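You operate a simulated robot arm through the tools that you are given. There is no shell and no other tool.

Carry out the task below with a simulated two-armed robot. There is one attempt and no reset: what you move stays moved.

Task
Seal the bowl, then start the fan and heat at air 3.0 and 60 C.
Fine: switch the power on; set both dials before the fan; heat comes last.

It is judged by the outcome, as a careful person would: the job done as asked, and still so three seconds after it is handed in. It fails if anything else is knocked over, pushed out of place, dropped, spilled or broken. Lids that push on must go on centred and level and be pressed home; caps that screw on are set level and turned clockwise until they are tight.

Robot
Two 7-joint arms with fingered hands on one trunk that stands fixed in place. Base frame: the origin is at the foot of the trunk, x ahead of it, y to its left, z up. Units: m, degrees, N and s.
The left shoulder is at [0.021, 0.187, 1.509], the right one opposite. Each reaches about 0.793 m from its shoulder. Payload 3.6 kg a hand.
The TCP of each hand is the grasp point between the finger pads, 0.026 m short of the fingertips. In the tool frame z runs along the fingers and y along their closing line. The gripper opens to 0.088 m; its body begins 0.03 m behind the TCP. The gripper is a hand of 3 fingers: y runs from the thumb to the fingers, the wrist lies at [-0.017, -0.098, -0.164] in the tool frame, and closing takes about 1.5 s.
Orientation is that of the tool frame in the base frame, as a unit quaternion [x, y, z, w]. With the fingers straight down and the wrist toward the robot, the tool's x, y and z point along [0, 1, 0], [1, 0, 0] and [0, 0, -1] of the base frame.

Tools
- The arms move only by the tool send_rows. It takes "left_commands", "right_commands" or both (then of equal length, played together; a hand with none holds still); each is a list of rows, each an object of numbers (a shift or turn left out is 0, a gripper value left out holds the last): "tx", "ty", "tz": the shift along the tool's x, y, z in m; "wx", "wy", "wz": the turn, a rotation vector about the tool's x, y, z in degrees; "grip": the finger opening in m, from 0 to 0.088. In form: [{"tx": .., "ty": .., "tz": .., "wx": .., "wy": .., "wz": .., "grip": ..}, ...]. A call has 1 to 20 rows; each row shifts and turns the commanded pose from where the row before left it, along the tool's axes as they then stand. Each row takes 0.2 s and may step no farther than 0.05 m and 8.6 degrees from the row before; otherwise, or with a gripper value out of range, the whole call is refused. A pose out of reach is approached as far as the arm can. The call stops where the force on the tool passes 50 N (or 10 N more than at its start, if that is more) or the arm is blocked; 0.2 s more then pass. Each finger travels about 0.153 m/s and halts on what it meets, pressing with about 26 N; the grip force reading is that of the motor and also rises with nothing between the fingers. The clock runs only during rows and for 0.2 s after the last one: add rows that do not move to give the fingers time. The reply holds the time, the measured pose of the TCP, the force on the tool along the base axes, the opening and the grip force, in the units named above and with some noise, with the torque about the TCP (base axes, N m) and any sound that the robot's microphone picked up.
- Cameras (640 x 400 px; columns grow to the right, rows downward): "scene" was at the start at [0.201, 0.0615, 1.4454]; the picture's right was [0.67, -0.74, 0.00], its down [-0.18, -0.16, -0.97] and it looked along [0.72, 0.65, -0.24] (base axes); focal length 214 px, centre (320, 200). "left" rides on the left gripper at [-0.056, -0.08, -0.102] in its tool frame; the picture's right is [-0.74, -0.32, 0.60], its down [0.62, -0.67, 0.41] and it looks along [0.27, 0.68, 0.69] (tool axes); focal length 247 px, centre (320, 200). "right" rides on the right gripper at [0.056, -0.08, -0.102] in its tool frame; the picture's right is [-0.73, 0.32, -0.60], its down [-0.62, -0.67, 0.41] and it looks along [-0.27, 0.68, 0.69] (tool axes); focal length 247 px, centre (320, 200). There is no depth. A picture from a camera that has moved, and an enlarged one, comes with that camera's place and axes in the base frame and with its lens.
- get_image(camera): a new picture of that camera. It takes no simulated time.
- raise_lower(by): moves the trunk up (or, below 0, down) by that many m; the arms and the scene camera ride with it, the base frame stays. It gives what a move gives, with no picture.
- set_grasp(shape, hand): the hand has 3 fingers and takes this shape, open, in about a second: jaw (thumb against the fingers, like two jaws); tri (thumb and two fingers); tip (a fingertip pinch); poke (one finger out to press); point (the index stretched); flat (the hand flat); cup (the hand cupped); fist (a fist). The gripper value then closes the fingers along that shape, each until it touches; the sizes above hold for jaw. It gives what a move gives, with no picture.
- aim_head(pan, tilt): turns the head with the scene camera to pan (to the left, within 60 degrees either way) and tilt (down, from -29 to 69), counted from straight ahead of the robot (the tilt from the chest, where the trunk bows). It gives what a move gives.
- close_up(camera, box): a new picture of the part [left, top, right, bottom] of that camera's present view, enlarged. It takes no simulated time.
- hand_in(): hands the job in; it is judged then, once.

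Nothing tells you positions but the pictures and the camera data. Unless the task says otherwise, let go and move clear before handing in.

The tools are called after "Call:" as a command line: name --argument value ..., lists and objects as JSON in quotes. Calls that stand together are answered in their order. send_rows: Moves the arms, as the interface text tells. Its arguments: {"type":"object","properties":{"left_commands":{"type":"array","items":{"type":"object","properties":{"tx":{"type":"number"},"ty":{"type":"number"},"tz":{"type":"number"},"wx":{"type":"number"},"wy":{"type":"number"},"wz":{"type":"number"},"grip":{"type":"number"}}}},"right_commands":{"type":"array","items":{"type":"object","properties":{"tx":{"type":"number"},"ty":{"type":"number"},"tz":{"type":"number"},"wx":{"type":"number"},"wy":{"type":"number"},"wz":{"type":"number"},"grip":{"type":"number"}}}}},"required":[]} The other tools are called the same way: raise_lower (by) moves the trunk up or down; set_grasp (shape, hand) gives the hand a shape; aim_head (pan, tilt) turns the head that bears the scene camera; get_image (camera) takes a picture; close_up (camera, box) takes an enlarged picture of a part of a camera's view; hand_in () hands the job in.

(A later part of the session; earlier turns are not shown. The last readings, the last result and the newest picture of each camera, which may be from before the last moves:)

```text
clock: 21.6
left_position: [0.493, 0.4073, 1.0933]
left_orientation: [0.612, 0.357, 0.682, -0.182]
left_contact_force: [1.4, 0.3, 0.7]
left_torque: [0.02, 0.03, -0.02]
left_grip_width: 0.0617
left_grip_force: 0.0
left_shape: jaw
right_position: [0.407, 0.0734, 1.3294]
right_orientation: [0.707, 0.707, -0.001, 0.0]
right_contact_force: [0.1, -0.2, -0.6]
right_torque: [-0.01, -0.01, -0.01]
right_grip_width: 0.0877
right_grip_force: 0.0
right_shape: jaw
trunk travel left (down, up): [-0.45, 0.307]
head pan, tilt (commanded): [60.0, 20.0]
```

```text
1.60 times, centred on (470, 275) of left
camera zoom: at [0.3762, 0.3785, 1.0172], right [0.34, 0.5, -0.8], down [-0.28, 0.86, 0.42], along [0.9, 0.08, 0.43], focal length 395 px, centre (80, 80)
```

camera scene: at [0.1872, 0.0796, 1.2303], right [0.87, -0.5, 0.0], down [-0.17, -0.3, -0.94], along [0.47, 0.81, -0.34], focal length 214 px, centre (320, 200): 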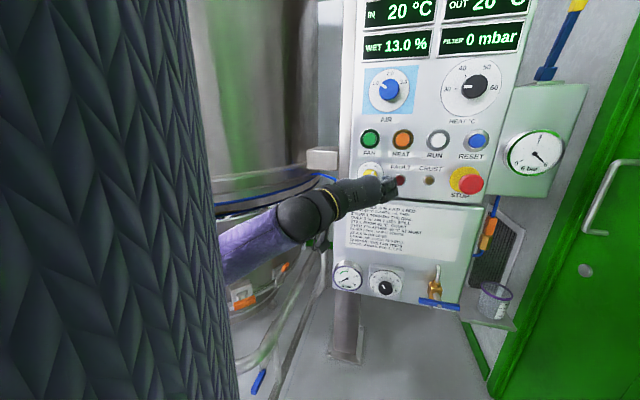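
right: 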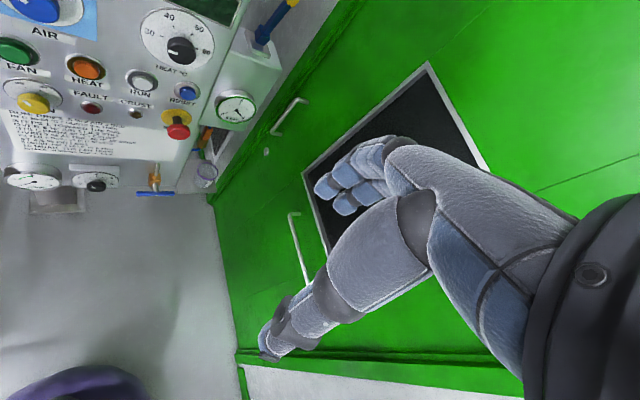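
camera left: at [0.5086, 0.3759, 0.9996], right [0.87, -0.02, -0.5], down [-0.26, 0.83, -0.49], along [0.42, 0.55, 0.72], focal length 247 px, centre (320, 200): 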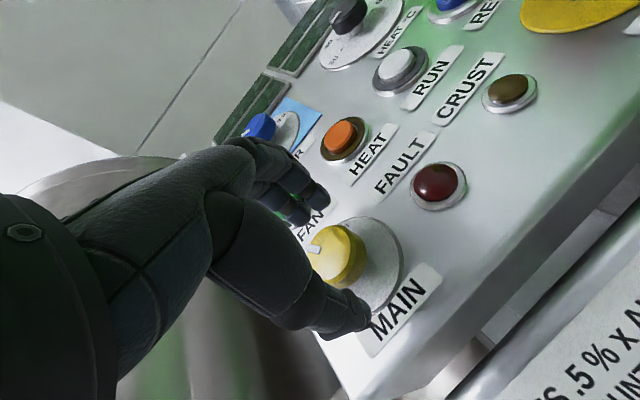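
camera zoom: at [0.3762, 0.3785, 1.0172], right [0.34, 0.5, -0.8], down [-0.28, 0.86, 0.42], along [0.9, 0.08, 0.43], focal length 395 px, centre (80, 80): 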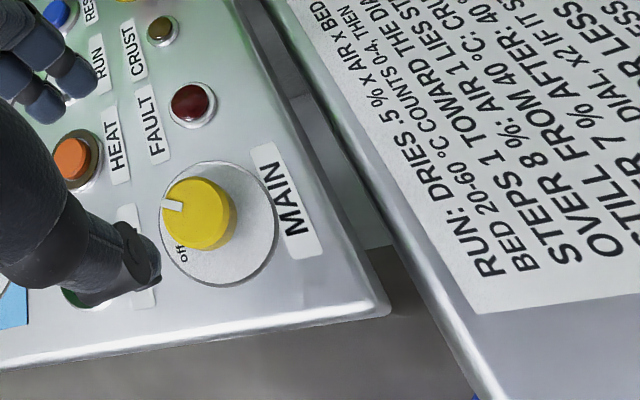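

MAIN is on. Next is the seal valve; I'll form a poke finger and look at its geometry in the hand camera before going down to the blue handle.

Call:
set_grasp --hand "left" --shape "poke"

Call:
get_image --camera "left"

Call:
close_up --camera "scene" --box '[270, 140, 430, 250]'

```text
clock: 22.5
left_position: [0.4921, 0.407, 1.0929]
left_orientation: [0.613, 0.357, 0.681, -0.182]
left_contact_force: [0.0, 0.2, 0.4]
left_torque: [-0.01, -0.01, 0.05]
left_grip_width: 0.0002
left_grip_force: 0.2
left_shape: poke
right_position: [0.407, 0.0741, 1.3292]
right_orientation: [0.707, 0.707, 0.001, 0.0]
right_contact_force: [0.4, -0.1, -0.4]
right_torque: [0.04, 0.01, 0.02]
right_grip_width: 0.0877
right_grip_force: 0.1
right_shape: jaw
trunk travel left (down, up): [-0.45, 0.307]
head pan, tilt (commanded): [60.0, 20.0]
```

```text
taken
camera left: at [0.3761, 0.3783, 1.0174], right [0.34, 0.5, -0.8], down [-0.28, 0.86, 0.42], along [0.9, 0.08, 0.43], focal length 247 px, centre (320, 200)
```

left: 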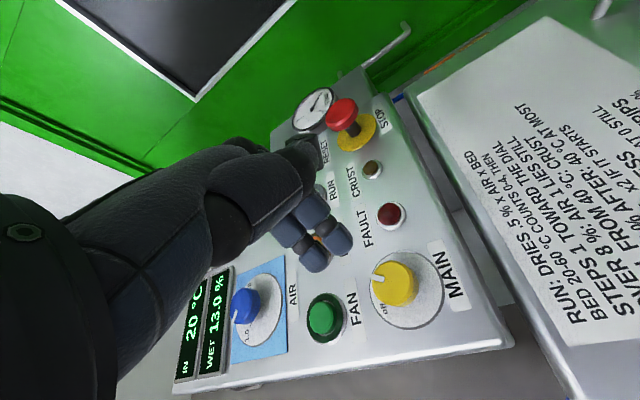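

```text
3.64 times, centred on (350, 195) of scene
camera zoom: at [0.1867, 0.0792, 1.2304], right [0.87, -0.5, 0.0], down [-0.17, -0.3, -0.94], along [0.47, 0.81, -0.34], focal length 780 px, centre (211, 218)
```

zoom: 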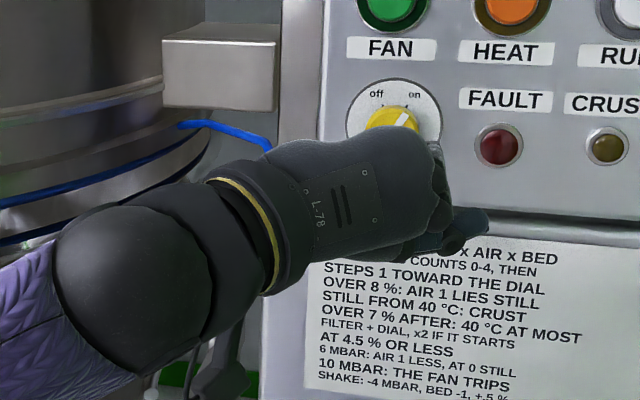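

I'll zoom the hand camera to see exactly which finger is extended and where its tip is.

Call:
close_up --camera "left" --box '[180, 120, 400, 290]'

Call:
close_up --camera "scene" --box '[360, 170, 420, 215]'

```text
2.35 times, centred on (290, 205) of left
camera zoom: at [0.3761, 0.3783, 1.0174], right [0.34, 0.5, -0.8], down [-0.28, 0.86, 0.42], along [0.9, 0.08, 0.43], focal length 581 px, centre (391, 188)
```

zoom: 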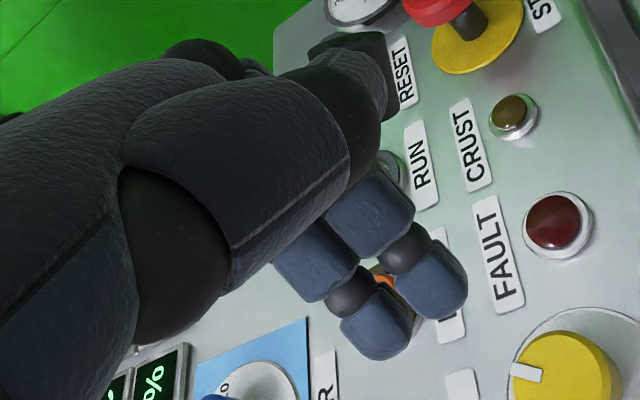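

```text
8.89 times, centred on (390, 192) of scene
camera zoom: at [0.1867, 0.0792, 1.2304], right [0.87, -0.5, 0.0], down [-0.17, -0.3, -0.94], along [0.47, 0.81, -0.34], focal length 1906 px, centre (-302, 267)
```

zoom: 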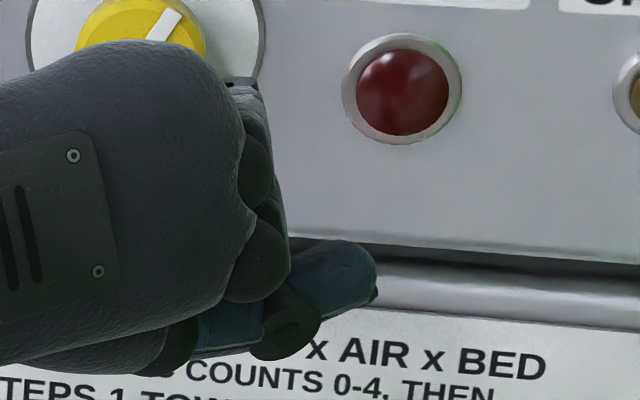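

The poke shape shows two fingers together with the thumb folded aside. I'll compare it with the "point" shape to choose the better pressing tool.

Call:
set_grasp --hand "left" --shape "point"

Call:
close_up --camera "left" --box '[120, 70, 440, 270]'

Call:
close_up --camera "scene" --box '[300, 140, 460, 250]'

```text
clock: 23.4
left_position: [0.4912, 0.4068, 1.0932]
left_orientation: [0.612, 0.357, 0.681, -0.183]
left_contact_force: [-0.7, -0.1, -1.3]
left_torque: [0.0, 0.01, -0.01]
left_grip_width: 0.0826
left_grip_force: 0.0
left_shape: point
right_position: [0.4059, 0.0742, 1.329]
right_orientation: [0.707, 0.707, 0.0, 0.001]
right_contact_force: [0.1, -0.9, 0.4]
right_torque: [-0.02, 0.02, 0.0]
right_grip_width: 0.0877
right_grip_force: 0.1
right_shape: jaw
trunk travel left (down, up): [-0.45, 0.307]
head pan, tilt (commanded): [60.0, 20.0]
```

```text
2.00 times, centred on (280, 170) of left
camera zoom: at [0.3761, 0.3783, 1.0174], right [0.34, 0.5, -0.8], down [-0.28, 0.86, 0.42], along [0.9, 0.08, 0.43], focal length 494 px, centre (400, 260)
```

zoom: 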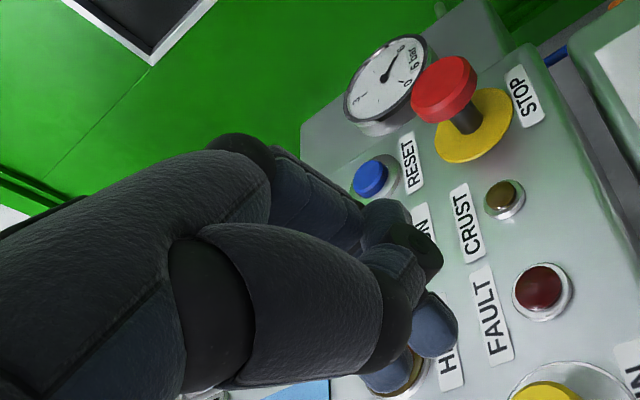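

```text
3.64 times, centred on (380, 195) of scene
camera zoom: at [0.1867, 0.0792, 1.2304], right [0.87, -0.5, 0.0], down [-0.17, -0.3, -0.94], along [0.47, 0.81, -0.34], focal length 780 px, centre (102, 218)
```

zoom: 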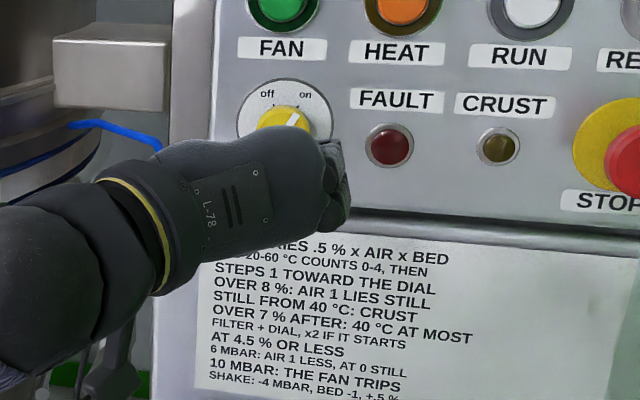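

I'll use the closed jaw (thumb and fingers together) as a compact, stiff pusher for the blue handle. First I'll check the trolley's clearance below the elbow before lowering further.

Call:
set_grasp --hand "left" --shape "jaw"

Call:
send_rows --left_commands '[{"grip": 0.03}, {"grip": 0.0}, {"grip": 0.0}, {"grip": 0.0}, {}]'

Call:
aim_head --pan 60 --tilt 55

Call:
get_image --camera "scene"

Call:
get_image --camera "left"

Call:
raise_lower --by -0.12

Call:
get_image --camera "scene"

```text
clock: 24.3
left_position: [0.4928, 0.4073, 1.0932]
left_orientation: [0.612, 0.357, 0.681, -0.182]
left_contact_force: [0.6, 0.0, 0.3]
left_torque: [-0.01, -0.02, 0.0]
left_grip_width: 0.0881
left_grip_force: 0.0
left_shape: jaw
right_position: [0.4059, 0.0722, 1.3291]
right_orientation: [0.707, 0.707, 0.0, 0.0]
right_contact_force: [-0.5, -0.2, -0.2]
right_torque: [0.02, -0.01, -0.05]
right_grip_width: 0.0875
right_grip_force: 0.1
right_shape: jaw
trunk travel left (down, up): [-0.45, 0.307]
head pan, tilt (commanded): [60.0, 20.0]
```

```text
clock: 25.5
left_position: [0.4921, 0.4076, 1.0928]
left_orientation: [0.612, 0.357, 0.682, -0.182]
left_contact_force: [-0.4, 0.2, 0.7]
left_torque: [-0.01, 0.01, -0.03]
left_grip_width: 0.0001
left_grip_force: 25.7
left_shape: jaw
right_position: [0.4064, 0.073, 1.3301]
right_orientation: [0.707, 0.707, 0.0, 0.0]
right_contact_force: [0.0, 0.3, -0.9]
right_torque: [0.0, 0.0, 0.0]
right_grip_width: 0.0876
right_grip_force: 0.1
right_shape: jaw
trunk travel left (down, up): [-0.45, 0.307]
head pan, tilt (commanded): [60.0, 20.0]
```

```text
clock: 26.5
left_position: [0.4929, 0.4074, 1.094]
left_orientation: [0.612, 0.358, 0.681, -0.181]
left_contact_force: [0.5, 1.6, -0.4]
left_torque: [0.02, 0.01, 0.02]
left_grip_width: 0.0
left_grip_force: 25.8
left_shape: jaw
right_position: [0.4063, 0.0729, 1.3296]
right_orientation: [0.707, 0.707, 0.0, 0.0]
right_contact_force: [-0.2, 0.6, -0.2]
right_torque: [0.01, 0.01, -0.01]
right_grip_width: 0.0875
right_grip_force: 0.1
right_shape: jaw
trunk travel left (down, up): [-0.45, 0.307]
head pan, tilt (commanded): [60.0, 55.0]
```

```text
taken
camera scene: at [0.1762, 0.061, 1.1784], right [0.87, -0.5, 0.0], down [-0.41, -0.71, -0.57], along [0.29, 0.5, -0.82], focal length 214 px, centre (320, 200)
```

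scene: 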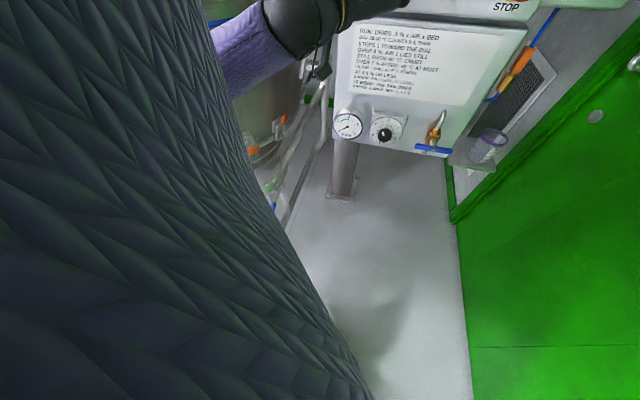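

```text
taken
camera left: at [0.3761, 0.3783, 1.0174], right [0.34, 0.5, -0.8], down [-0.28, 0.86, 0.42], along [0.9, 0.08, 0.43], focal length 247 px, centre (320, 200)
```

left: 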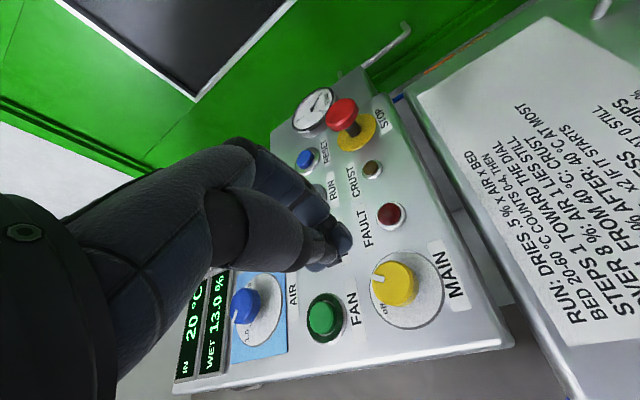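

```text
clock: 28.0
left_position: [0.4933, 0.4081, 0.9729]
left_orientation: [0.612, 0.357, 0.682, -0.181]
left_contact_force: [-0.2, 0.1, 0.4]
left_torque: [0.0, 0.0, 0.0]
left_grip_width: 0.0
left_grip_force: 25.6
left_shape: jaw
right_position: [0.4054, 0.074, 1.2095]
right_orientation: [0.707, 0.707, 0.0, 0.0]
right_contact_force: [-0.1, 1.0, -0.3]
right_torque: [0.01, -0.02, -0.02]
right_grip_width: 0.0878
right_grip_force: 0.1
right_shape: jaw
trunk travel left (down, up): [-0.33, 0.427]
head pan, tilt (commanded): [60.0, 55.0]
```

```text
taken
camera scene: at [0.1896, 0.0609, 1.0508], right [0.87, -0.5, 0.0], down [-0.41, -0.71, -0.57], along [0.29, 0.5, -0.82], focal length 214 px, centre (320, 200)
```

scene: 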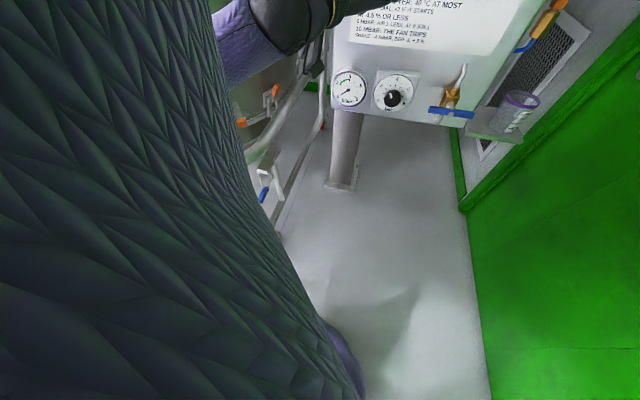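

The trolley casters are on the floor around (0.29, 0.93), so the elbow has plenty of clearance. I'll lower the trunk another 0.2 m and then extend the closed hand toward the handle, staying in front of the card.

Call:
raise_lower --by -0.2

Call:
aim_head --pan 50 --tilt 20

Call:
get_image --camera "scene"

Call:
get_image --camera "left"

```text
clock: 30.3
left_position: [0.5033, 0.4261, 0.7956]
left_orientation: [0.61, 0.3, 0.71, -0.182]
left_contact_force: [-0.9, 0.8, 1.6]
left_torque: [-0.03, 0.09, -0.08]
left_grip_width: 0.0002
left_grip_force: 26.3
left_shape: jaw
right_position: [0.4052, 0.0899, 1.0026]
right_orientation: [0.711, 0.703, -0.004, 0.018]
right_contact_force: [-0.1, 0.0, 1.2]
right_torque: [-0.01, -0.04, -0.02]
right_grip_width: 0.0878
right_grip_force: 0.1
right_shape: jaw
trunk travel left (down, up): [-0.132, 0.625]
head pan, tilt (commanded): [60.0, 55.0]
stopped: the arm was blocked; the commanded pose is now the measured one
```

```text
clock: 31.3
left_position: [0.5006, 0.435, 0.7952]
left_orientation: [0.607, 0.301, 0.713, -0.179]
left_contact_force: [-0.9, 0.2, 2.0]
left_torque: [-0.09, 0.18, -0.05]
left_grip_width: 0.0
left_grip_force: 26.0
left_shape: jaw
right_position: [0.4024, 0.1097, 1.0026]
right_orientation: [0.709, 0.705, -0.008, 0.009]
right_contact_force: [-2.5, 0.7, 1.1]
right_torque: [-0.01, -0.1, -0.03]
right_grip_width: 0.0879
right_grip_force: 0.1
right_shape: jaw
trunk travel left (down, up): [-0.132, 0.625]
head pan, tilt (commanded): [50.0, 20.0]
```

```text
taken
camera scene: at [0.3145, 0.0445, 0.8849], right [0.64, -0.77, -0.02], down [-0.27, -0.2, -0.94], along [0.72, 0.61, -0.34], focal length 214 px, centre (320, 200)
```

scene: 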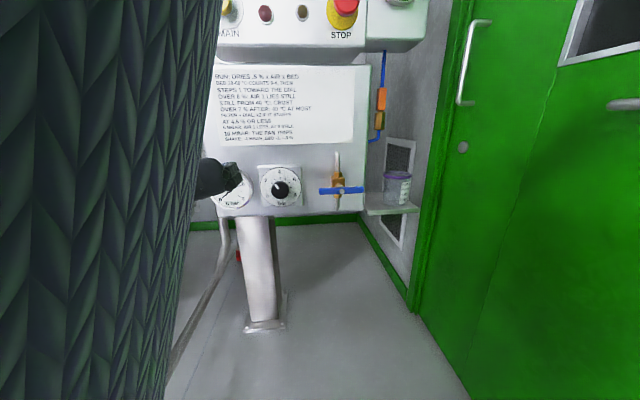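

```text
taken
camera left: at [0.3848, 0.4232, 0.714], right [0.4, 0.55, -0.73], down [-0.22, 0.84, 0.5], along [0.89, -0.04, 0.46], focal length 247 px, centre (320, 200)
```

left: 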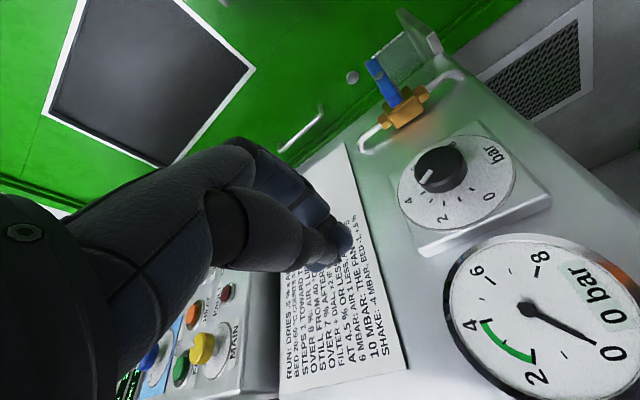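

The trunk descent stopped because the arm was blocked, and the trunk seems strained (both hands shifted). I'll raise it again right away to relieve the contact.

Call:
raise_lower --by 0.1

Call:
get_image --camera "scene"

Call:
get_image --camera "left"

Call:
get_image --camera "right"

```text
clock: 31.6
left_position: [0.3496, 0.5006, 0.8127]
left_orientation: [0.568, 0.323, 0.723, -0.225]
left_contact_force: [3.4, -0.5, 1.7]
left_torque: [-0.02, 0.08, 0.11]
left_grip_width: 0.0001
left_grip_force: 25.8
left_shape: jaw
right_position: [0.2885, 0.1734, 1.0043]
right_orientation: [0.618, 0.786, -0.007, 0.024]
right_contact_force: [-3.7, 3.0, 0.6]
right_torque: [-0.26, -0.3, -0.11]
right_grip_width: 0.088
right_grip_force: 0.2
right_shape: jaw
trunk travel left (down, up): [-0.134, 0.623]
head pan, tilt (commanded): [50.0, 20.0]
stopped: the arm was blocked; the commanded pose is now the measured one
```

```text
taken
camera scene: at [0.2745, 0.1, 0.8882], right [0.67, -0.74, 0.01], down [-0.25, -0.23, -0.94], along [0.7, 0.63, -0.34], focal length 214 px, centre (320, 200)
```

scene: 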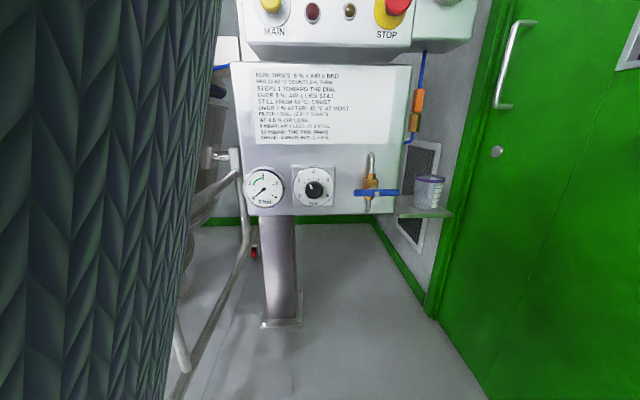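

```text
taken
camera left: at [0.2381, 0.4803, 0.7266], right [0.37, 0.62, -0.69], down [-0.34, 0.78, 0.52], along [0.86, 0.04, 0.5], focal length 247 px, centre (320, 200)
```

left: 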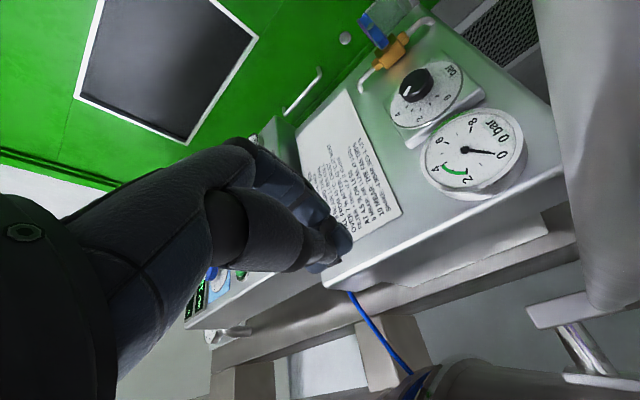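

```text
taken
camera right: at [0.1958, 0.215, 1.1024], right [0.46, -0.61, 0.64], down [-0.49, -0.78, -0.39], along [0.74, -0.13, -0.66], focal length 247 px, centre (320, 200)
```

right: 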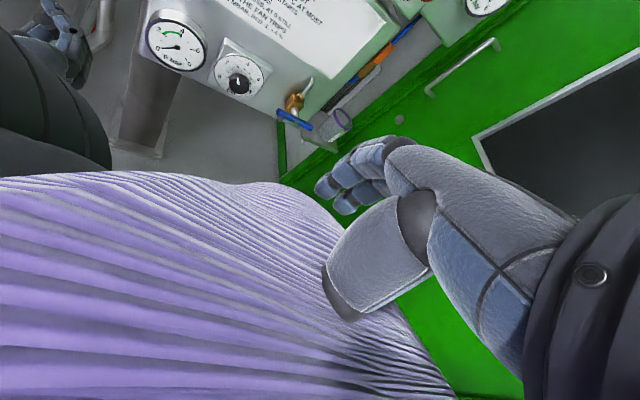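

The trunk lowers by squatting, and an arm appears to be fouling the robot's own legs. I'll try raising again to free it.

Call:
raise_lower --by 0.2

Call:
get_image --camera "scene"

Call:
get_image --camera "right"

```text
clock: 31.9
left_position: [0.2537, 0.455, 0.8171]
left_orientation: [0.542, 0.339, 0.701, -0.316]
left_contact_force: [0.9, 1.4, 0.2]
left_torque: [-0.02, 0.07, -0.09]
left_grip_width: 0.0
left_grip_force: 26.1
left_shape: jaw
right_position: [0.2664, 0.1139, 1.0082]
right_orientation: [0.562, 0.827, -0.001, 0.02]
right_contact_force: [-0.3, -0.3, 0.6]
right_torque: [-0.01, 0.0, -0.01]
right_grip_width: 0.0878
right_grip_force: 0.1
right_shape: jaw
trunk travel left (down, up): [-0.135, 0.622]
head pan, tilt (commanded): [50.0, 20.0]
stopped: the force on the tool passed its limit at 430 N (the readings are from after the stop); the commanded pose is now the measured one
```

```text
taken
camera scene: at [0.2456, 0.0608, 0.8913], right [0.77, -0.64, 0.0], down [-0.21, -0.25, -0.94], along [0.61, 0.72, -0.33], focal length 214 px, centre (320, 200)
```

scene: 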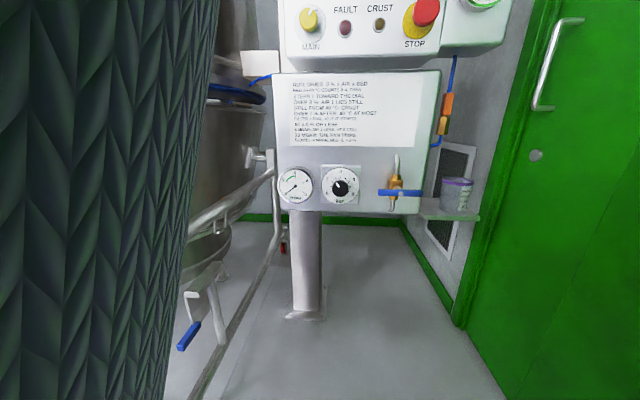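

```text
taken
camera right: at [0.1688, 0.1413, 1.1062], right [0.55, -0.55, 0.63], down [-0.38, -0.83, -0.4], along [0.75, -0.02, -0.66], focal length 247 px, centre (320, 200)
```

right: 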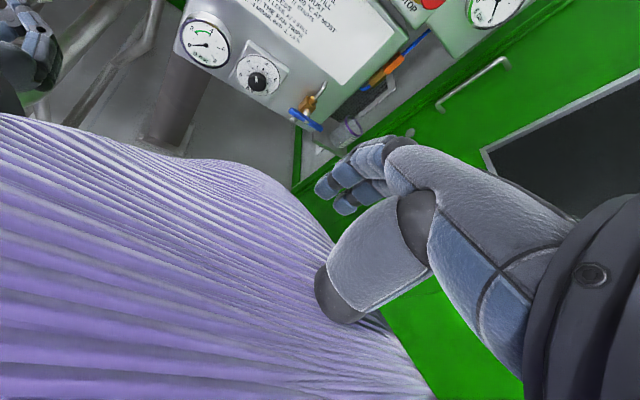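

Something snagged and the upper body is swaying back toward normal. I'll hold still for a moment to let it settle and read the state.

Call:
send_rows --left_commands '[{}, {}, {}]' --right_commands '[{}, {}, {}]'

Call:
get_image --camera "scene"

Call:
get_image --camera "left"

Call:
get_image --camera "right"

```text
clock: 32.2
left_position: [0.2755, 0.472, 0.8221]
left_orientation: [0.534, 0.339, 0.707, -0.318]
left_contact_force: [1.1, 0.1, 0.0]
left_torque: [-0.01, 0.01, 0.02]
left_grip_width: 0.0002
left_grip_force: 26.3
left_shape: jaw
right_position: [0.2794, 0.1317, 1.0035]
right_orientation: [0.576, 0.817, -0.008, 0.02]
right_contact_force: [0.2, -0.4, 0.3]
right_torque: [0.02, -0.01, 0.0]
right_grip_width: 0.0879
right_grip_force: 0.0
right_shape: jaw
trunk travel left (down, up): [-0.135, 0.622]
head pan, tilt (commanded): [50.0, 20.0]
stopped in row 1 (left hand): the arm was blocked; the commanded pose is now the measured one
```

```text
taken
camera scene: at [0.2498, 0.0648, 0.8894], right [0.77, -0.64, 0.0], down [-0.22, -0.26, -0.94], along [0.6, 0.72, -0.34], focal length 214 px, centre (320, 200)
```

scene: 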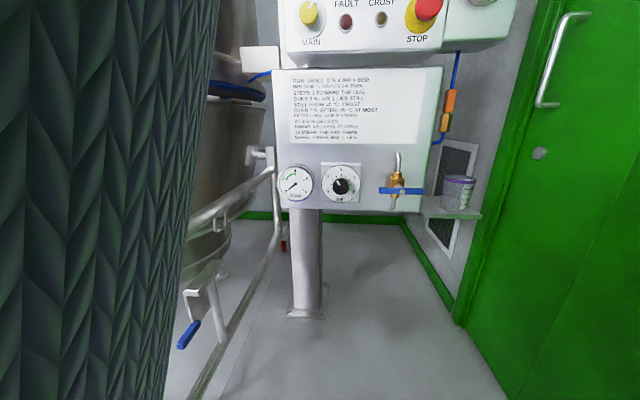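

```text
taken
camera left: at [0.1688, 0.4388, 0.7347], right [0.23, 0.73, -0.64], down [-0.46, 0.66, 0.59], along [0.86, 0.15, 0.49], focal length 247 px, centre (320, 200)
```

left: 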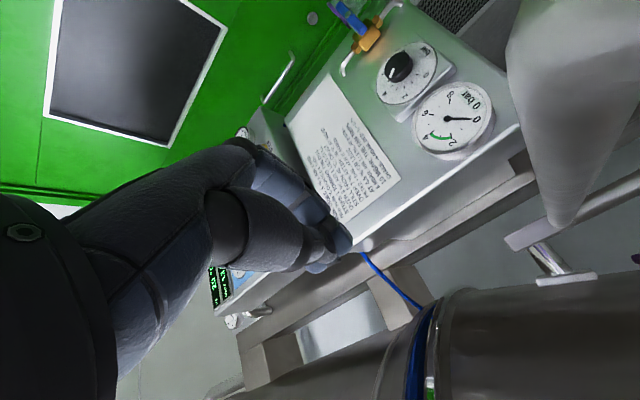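

```text
taken
camera right: at [0.1837, 0.1625, 1.1033], right [0.53, -0.56, 0.63], down [-0.41, -0.82, -0.39], along [0.74, -0.05, -0.67], focal length 247 px, centre (320, 200)
```

right: 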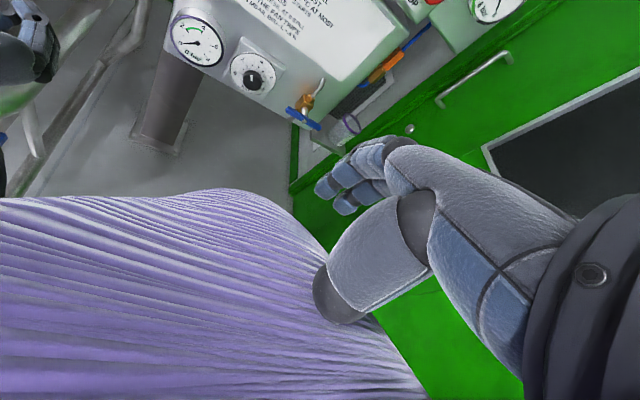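

The trolley trunnion is where it was, so nothing was shoved, but the left arm still reads as blocked, probably its elbow near the trolley's push-handle. I'll swing the right hand's camera left to look at the left elbow before moving anything else.

Call:
send_rows --right_commands '[{"ty": 0.03, "tx": -0.02}, {"ty": 0.03, "tx": -0.02, "wz": -8}, {"ty": 0.03, "tx": -0.02, "wz": -8}, {"ty": 0.03, "tx": -0.02, "wz": -8}, {"wz": -8}, {"wz": -8}, {"wz": -8}, {"wz": -8}, {"wz": -8}, {}]'

Call:
get_image --camera "right"

Call:
get_image --camera "scene"

```text
clock: 34.4
left_position: [0.2768, 0.4737, 0.8229]
left_orientation: [0.533, 0.34, 0.707, -0.317]
left_contact_force: [-1.1, -0.8, 2.8]
left_torque: [-0.15, 0.49, 0.0]
left_grip_width: 0.0001
left_grip_force: 26.2
left_shape: jaw
right_position: [0.422, 0.1134, 1.0079]
right_orientation: [0.055, 0.998, -0.017, 0.013]
right_contact_force: [0.2, -0.3, 0.3]
right_torque: [0.0, 0.0, 0.0]
right_grip_width: 0.0879
right_grip_force: 0.0
right_shape: jaw
trunk travel left (down, up): [-0.135, 0.622]
head pan, tilt (commanded): [50.0, 20.0]
```

```text
taken
camera right: at [0.355, 0.0444, 1.1119], right [0.75, 0.26, 0.61], down [0.56, -0.74, -0.37], along [0.36, 0.62, -0.7], focal length 247 px, centre (320, 200)
```

right: 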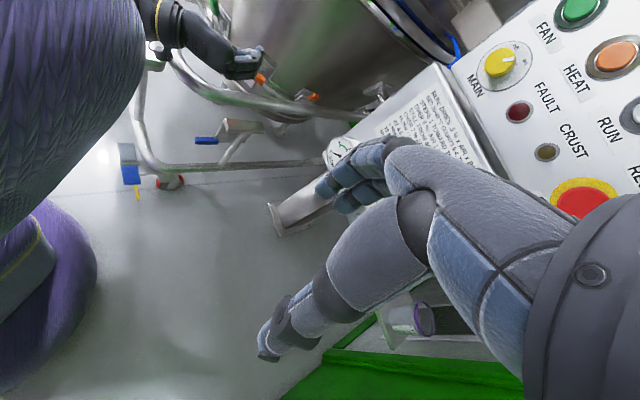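

```text
taken
camera scene: at [0.25, 0.0697, 0.8899], right [0.77, -0.64, 0.0], down [-0.22, -0.26, -0.94], along [0.6, 0.72, -0.34], focal length 214 px, centre (320, 200)
```

scene: 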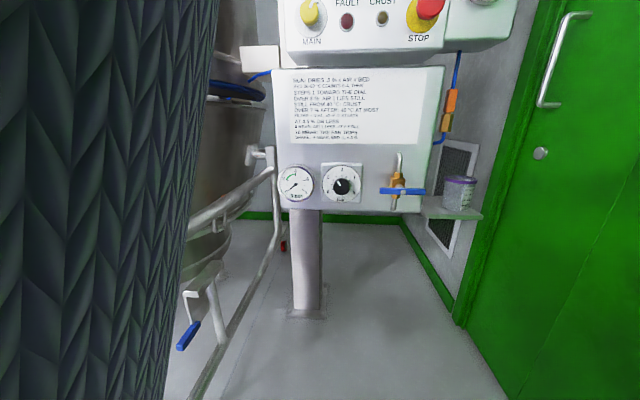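

The right camera shows the left hand near the trolley's push-handle. I'll zoom in to see whether it's touching before I raise.

Call:
close_up --camera "right" --box '[100, 0, 340, 150]'

Call:
get_image --camera "left"

```text
2.67 times, centred on (220, 75) of right
camera zoom: at [0.355, 0.0444, 1.1119], right [0.75, 0.26, 0.61], down [0.56, -0.74, -0.37], along [0.36, 0.62, -0.7], focal length 659 px, centre (587, 533)
```

zoom: 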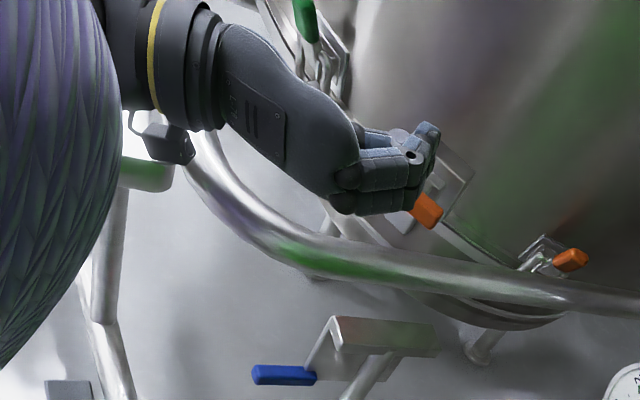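

```text
taken
camera left: at [0.1695, 0.4403, 0.7348], right [0.23, 0.73, -0.64], down [-0.46, 0.66, 0.59], along [0.86, 0.16, 0.49], focal length 247 px, centre (320, 200)
```

left: 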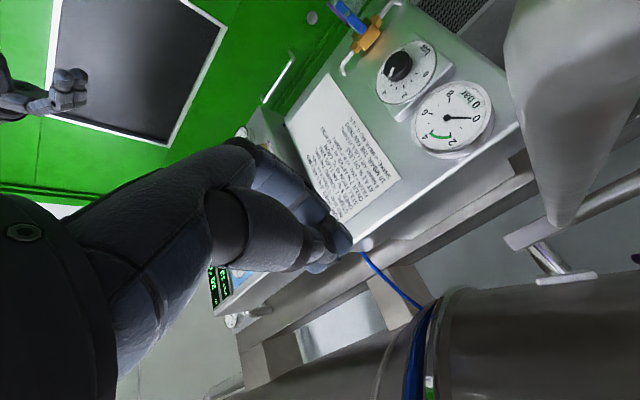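

The grey tube beside the left camera is the trolley handle, so the wrist camera pod is right next to it. I'll ease the left hand up and away (toward −y, +z) in small steps.

Call:
send_rows --left_commands '[{"tx": 0.012, "ty": 0.013, "tz": -0.002}, {"tx": 0.012, "ty": 0.013, "tz": -0.002}, {"tx": 0.012, "ty": 0.013, "tz": -0.002}, {}]'

Call:
close_up --camera "right" --box '[60, 0, 340, 175]'

Call:
get_image --camera "left"

```text
clock: 35.4
left_position: [0.2764, 0.4742, 0.8218]
left_orientation: [0.533, 0.34, 0.707, -0.318]
left_contact_force: [-1.3, -1.4, 1.1]
left_torque: [-0.19, 0.45, 0.1]
left_grip_width: 0.0
left_grip_force: 25.9
left_shape: jaw
left hand out of reach, approached as far as the arm can: row 1, 2, 3
right_position: [0.4225, 0.1124, 1.0084]
right_orientation: [0.057, 0.998, -0.016, 0.013]
right_contact_force: [0.6, -0.1, 0.2]
right_torque: [0.01, -0.04, -0.01]
right_grip_width: 0.0876
right_grip_force: 0.0
right_shape: jaw
trunk travel left (down, up): [-0.135, 0.622]
head pan, tilt (commanded): [50.0, 20.0]
```

```text
2.29 times, centred on (200, 88) of right
camera zoom: at [0.3548, 0.0445, 1.1119], right [0.75, 0.26, 0.61], down [0.55, -0.74, -0.37], along [0.36, 0.62, -0.7], focal length 564 px, centre (594, 457)
```

zoom: 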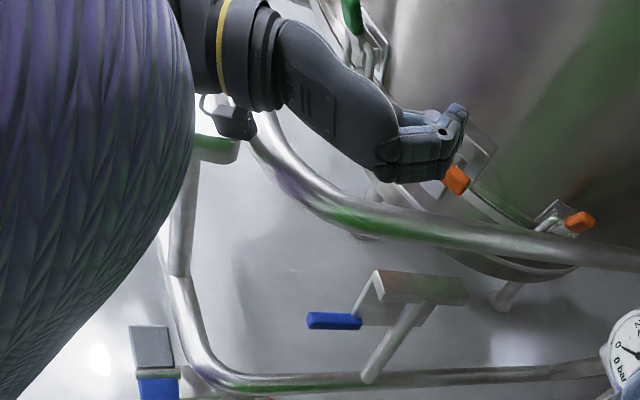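

```text
taken
camera left: at [0.1695, 0.4403, 0.7348], right [0.23, 0.73, -0.64], down [-0.46, 0.66, 0.59], along [0.86, 0.16, 0.49], focal length 247 px, centre (320, 200)
```

left: 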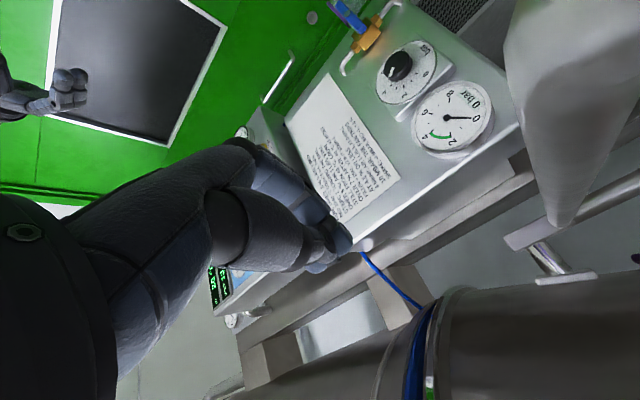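

The arm is at a joint limit here, so I'll try raising the trunk slightly; the tube lies below the hand, so that should separate them.

Call:
raise_lower --by 0.05

Call:
close_up --camera "right" --box '[60, 0, 340, 175]'

Call:
get_image --camera "left"

```text
clock: 36.4
left_position: [0.2778, 0.4737, 0.8728]
left_orientation: [0.532, 0.34, 0.708, -0.316]
left_contact_force: [-0.7, 0.0, 0.0]
left_torque: [0.0, -0.01, -0.01]
left_grip_width: 0.0
left_grip_force: 25.6
left_shape: jaw
right_position: [0.4224, 0.1134, 1.0576]
right_orientation: [0.056, 0.998, -0.017, 0.012]
right_contact_force: [-0.1, -0.5, 0.5]
right_torque: [-0.01, 0.01, -0.01]
right_grip_width: 0.0877
right_grip_force: 0.1
right_shape: jaw
trunk travel left (down, up): [-0.185, 0.572]
head pan, tilt (commanded): [50.0, 20.0]
```

```text
2.29 times, centred on (200, 88) of right
camera zoom: at [0.3559, 0.045, 1.1613], right [0.75, 0.26, 0.61], down [0.55, -0.74, -0.37], along [0.36, 0.62, -0.7], focal length 564 px, centre (594, 457)
```

zoom: 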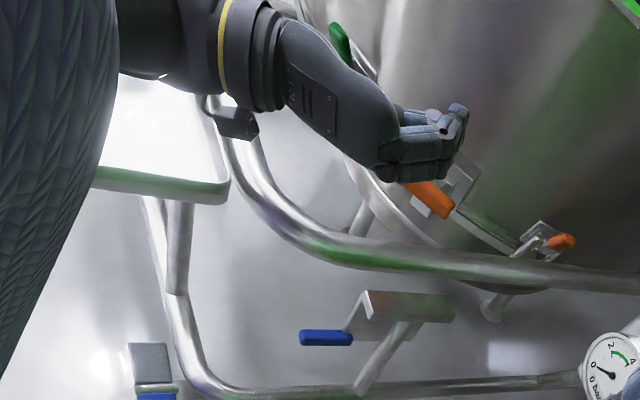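

```text
taken
camera left: at [0.1707, 0.4411, 0.7842], right [0.23, 0.73, -0.64], down [-0.46, 0.66, 0.59], along [0.85, 0.16, 0.5], focal length 247 px, centre (320, 200)
```

left: 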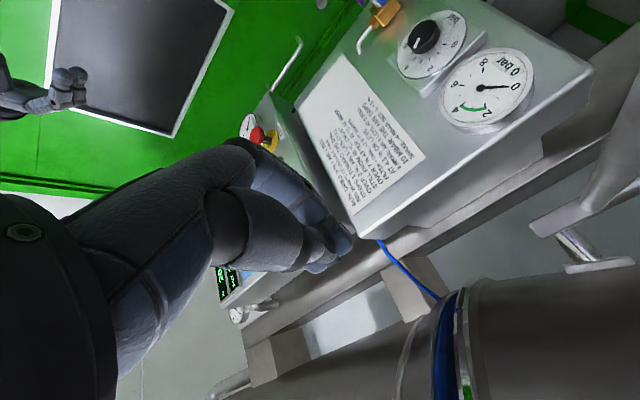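

That freed it: forces are back to zero. I now see there's a light-coloured tray beside the trolley that the wrist had come down on. I'll raise further and inspect the tray for anything on it.

Call:
raise_lower --by 0.2

Call:
get_image --camera "right"

Call:
get_image --camera "scene"

```text
clock: 38.5
left_position: [0.2775, 0.4757, 1.0722]
left_orientation: [0.532, 0.339, 0.708, -0.317]
left_contact_force: [-0.4, 0.5, -0.8]
left_torque: [0.02, 0.02, -0.01]
left_grip_width: 0.0001
left_grip_force: 25.8
left_shape: jaw
right_position: [0.3642, 0.1135, 1.3041]
right_orientation: [0.057, 0.995, -0.014, 0.082]
right_contact_force: [0.0, -0.5, -0.2]
right_torque: [0.01, 0.01, 0.02]
right_grip_width: 0.0876
right_grip_force: 0.1
right_shape: jaw
trunk travel left (down, up): [-0.385, 0.372]
head pan, tilt (commanded): [50.0, 20.0]
```

```text
taken
camera right: at [0.2833, 0.045, 1.3983], right [0.66, 0.26, 0.71], down [0.6, -0.74, -0.29], along [0.45, 0.62, -0.65], focal length 247 px, centre (320, 200)
```

right: 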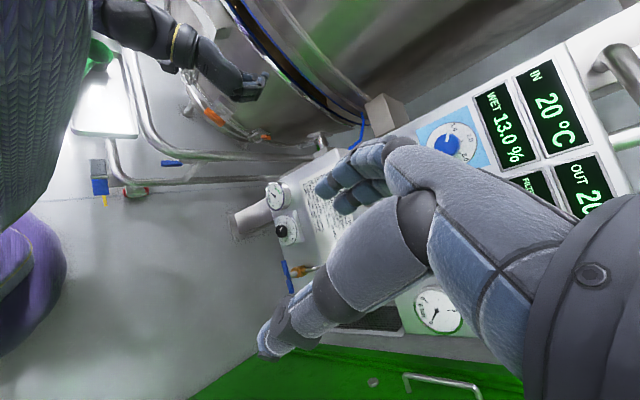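

```text
taken
camera scene: at [0.2066, 0.0699, 1.162], right [0.77, -0.64, 0.0], down [-0.22, -0.26, -0.94], along [0.6, 0.72, -0.34], focal length 214 px, centre (320, 200)
```

scene: 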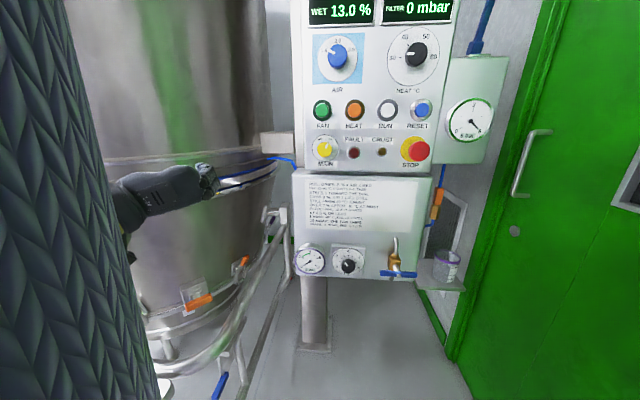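

Everything is clear now. I'll zoom on the tray and bowl to confirm nothing was displaced.

Call:
close_up --camera "right" --box '[40, 0, 360, 200]'

Call:
close_up --camera "scene" --box '[120, 130, 340, 270]'

Call:
close_up --camera "scene" --box '[280, 220, 480, 340]'

```text
2.00 times, centred on (200, 100) of right
camera zoom: at [0.2833, 0.045, 1.3983], right [0.66, 0.26, 0.71], down [0.6, -0.74, -0.29], along [0.45, 0.62, -0.65], focal length 494 px, centre (560, 400)
```

zoom: 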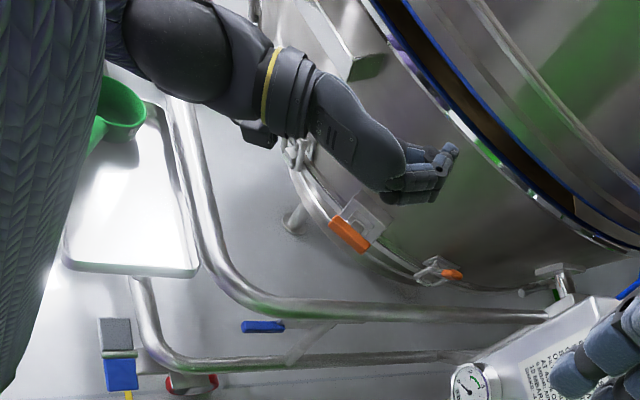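

```text
2.86 times, centred on (230, 200) of scene
camera zoom: at [0.2066, 0.0699, 1.162], right [0.77, -0.64, 0.0], down [-0.22, -0.26, -0.94], along [0.6, 0.72, -0.34], focal length 613 px, centre (577, 200)
```

zoom: 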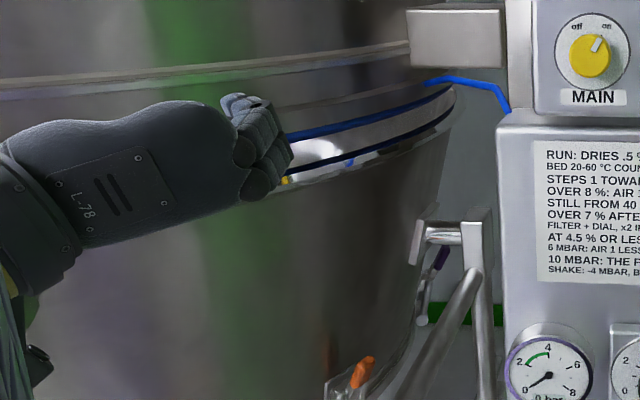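

```text
3.20 times, centred on (380, 280) of scene
camera zoom: at [0.2066, 0.0699, 1.162], right [0.77, -0.64, 0.0], down [-0.22, -0.26, -0.94], along [0.6, 0.72, -0.34], focal length 686 px, centre (128, -56)
```

zoom: 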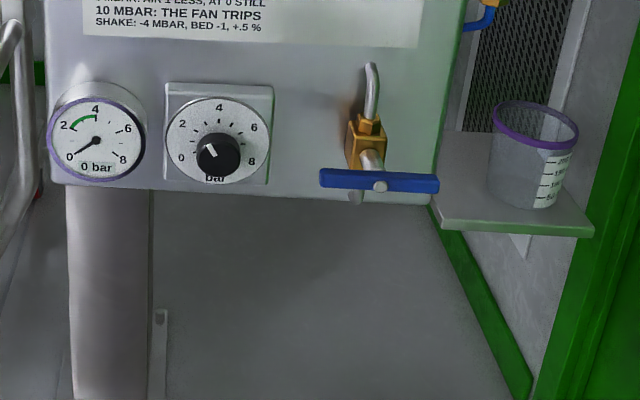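

A green scoop is on the tray; it and the bowl appear undisturbed. I'll now re-extend the left hand toward the panel (away from the tray) so its elbow comes forward before I go down again.

Call:
send_rows --left_commands '[{"tx": -0.0185, "ty": 0.0393, "tz": 0.0018}, {"tx": -0.0185, "ty": 0.0393, "tz": 0.0018}, {"tx": -0.0185, "ty": 0.0393, "tz": 0.0018}, {"tx": -0.0185, "ty": 0.0393, "tz": 0.0018}, {"tx": -0.0185, "ty": 0.0393, "tz": 0.0018}, {"tx": -0.0185, "ty": 0.0393, "tz": 0.0018}, {"wx": -3.03, "wy": -4.55, "wz": -2.6}, {"wx": -3.03, "wy": -4.55, "wz": -2.6}, {"wx": -3.03, "wy": -4.55, "wz": -2.6}, {}]'

Call:
get_image --camera "right"

Call:
get_image --camera "scene"

```text
clock: 40.7
left_position: [0.4995, 0.3589, 0.9992]
left_orientation: [0.612, 0.354, 0.684, -0.182]
left_contact_force: [0.4, 0.3, -0.3]
left_torque: [0.02, 0.0, -0.02]
left_grip_width: 0.0
left_grip_force: 25.6
left_shape: jaw
right_position: [0.3631, 0.1134, 1.3071]
right_orientation: [0.057, 0.995, -0.014, 0.082]
right_contact_force: [-0.5, -0.3, -1.4]
right_torque: [-0.03, 0.0, -0.03]
right_grip_width: 0.0878
right_grip_force: 0.0
right_shape: jaw
trunk travel left (down, up): [-0.385, 0.372]
head pan, tilt (commanded): [50.0, 20.0]
```

```text
taken
camera right: at [0.2833, 0.045, 1.3985], right [0.66, 0.26, 0.71], down [0.6, -0.74, -0.29], along [0.45, 0.62, -0.65], focal length 247 px, centre (320, 200)
```

right: 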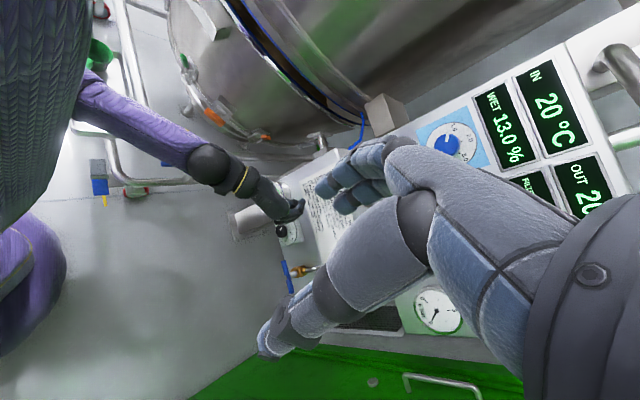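

```text
taken
camera scene: at [0.2066, 0.0698, 1.1621], right [0.77, -0.64, 0.0], down [-0.22, -0.26, -0.94], along [0.6, 0.72, -0.34], focal length 214 px, centre (320, 200)
```

scene: 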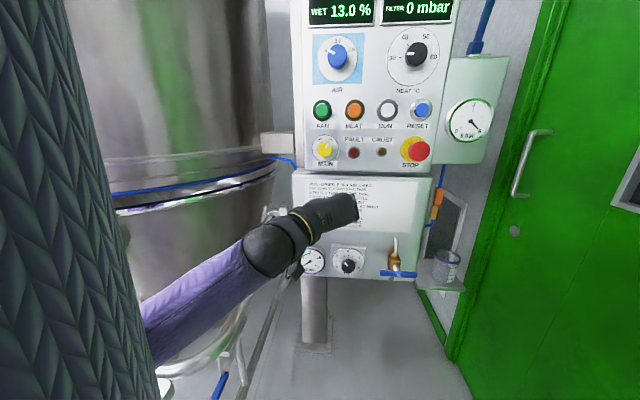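

The right camera now gives a good view of the left elbow, which is above the tray. I'll extend further forward so the elbow moves ahead of the tray.

Call:
send_rows --left_commands '[{"tx": -0.0094, "ty": 0.035, "tz": 0.0186}, {"tx": -0.0094, "ty": 0.035, "tz": 0.0186}, {"tx": -0.0094, "ty": 0.035, "tz": 0.0186}, {"tx": -0.0094, "ty": 0.035, "tz": 0.0186}, {}]'

Call:
get_image --camera "right"

Call:
get_image --camera "scene"

```text
clock: 41.9
left_position: [0.6541, 0.3104, 1.0007]
left_orientation: [0.612, 0.353, 0.684, -0.182]
left_contact_force: [-0.4, 0.3, -0.1]
left_torque: [0.0, 0.0, 0.03]
left_grip_width: 0.0
left_grip_force: 25.9
left_shape: jaw
right_position: [0.364, 0.1128, 1.3066]
right_orientation: [0.058, 0.995, -0.013, 0.082]
right_contact_force: [0.1, -0.3, 0.3]
right_torque: [0.03, 0.06, -0.02]
right_grip_width: 0.0879
right_grip_force: 0.2
right_shape: jaw
trunk travel left (down, up): [-0.385, 0.372]
head pan, tilt (commanded): [50.0, 20.0]
```

```text
taken
camera right: at [0.2826, 0.0454, 1.3986], right [0.66, 0.26, 0.71], down [0.6, -0.74, -0.29], along [0.45, 0.62, -0.65], focal length 247 px, centre (320, 200)
```

right: 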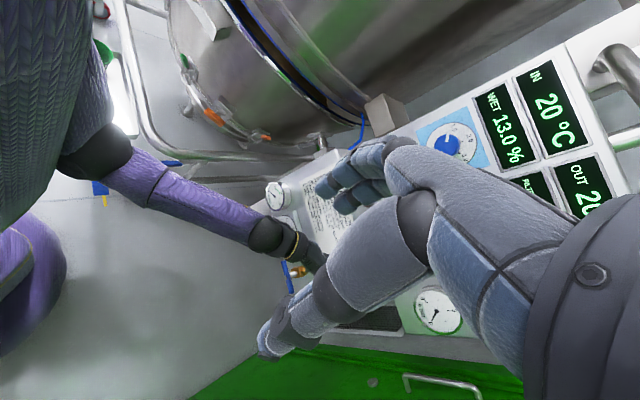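

```text
taken
camera scene: at [0.2061, 0.0702, 1.1622], right [0.77, -0.64, 0.0], down [-0.22, -0.26, -0.94], along [0.6, 0.72, -0.34], focal length 214 px, centre (320, 200)
```

scene: 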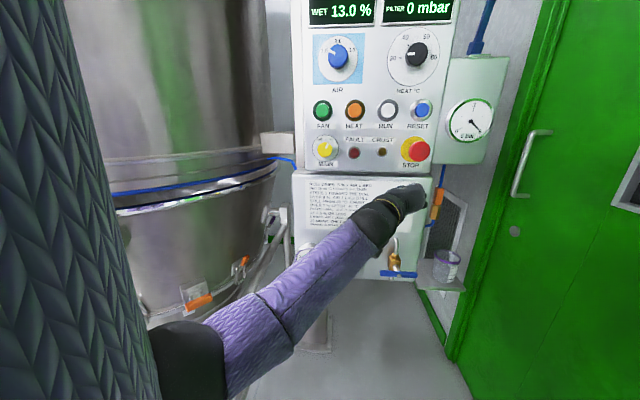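

The elbow is now around (0.20, 0.22, 0.99), in front of the chest and away from the tray. I'll lower in small steps, checking each time.

Call:
raise_lower --by -0.1

Call:
get_image --camera "right"

Call:
get_image --camera "scene"

```text
clock: 43.3
left_position: [0.654, 0.3096, 0.9004]
left_orientation: [0.612, 0.353, 0.684, -0.183]
left_contact_force: [-0.7, 0.0, -0.6]
left_torque: [0.02, 0.03, 0.01]
left_grip_width: 0.0
left_grip_force: 26.2
left_shape: jaw
right_position: [0.3633, 0.1133, 1.2058]
right_orientation: [0.058, 0.995, -0.014, 0.083]
right_contact_force: [1.2, 0.7, 0.8]
right_torque: [-0.01, -0.03, 0.01]
right_grip_width: 0.0877
right_grip_force: 0.2
right_shape: jaw
trunk travel left (down, up): [-0.285, 0.472]
head pan, tilt (commanded): [50.0, 20.0]
```

```text
taken
camera right: at [0.2824, 0.0449, 1.2991], right [0.66, 0.26, 0.71], down [0.6, -0.74, -0.29], along [0.45, 0.62, -0.64], focal length 247 px, centre (320, 200)
```

right: 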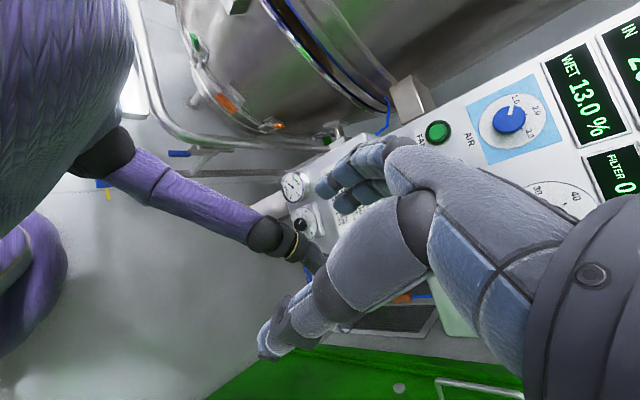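

```text
taken
camera scene: at [0.2204, 0.0698, 1.0546], right [0.77, -0.64, 0.0], down [-0.22, -0.26, -0.94], along [0.6, 0.72, -0.34], focal length 214 px, centre (320, 200)
```

scene: 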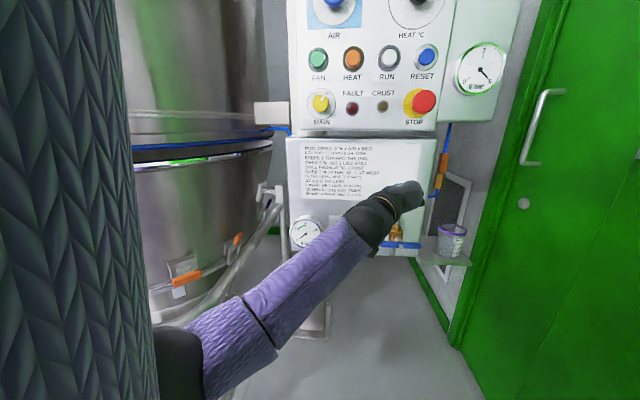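

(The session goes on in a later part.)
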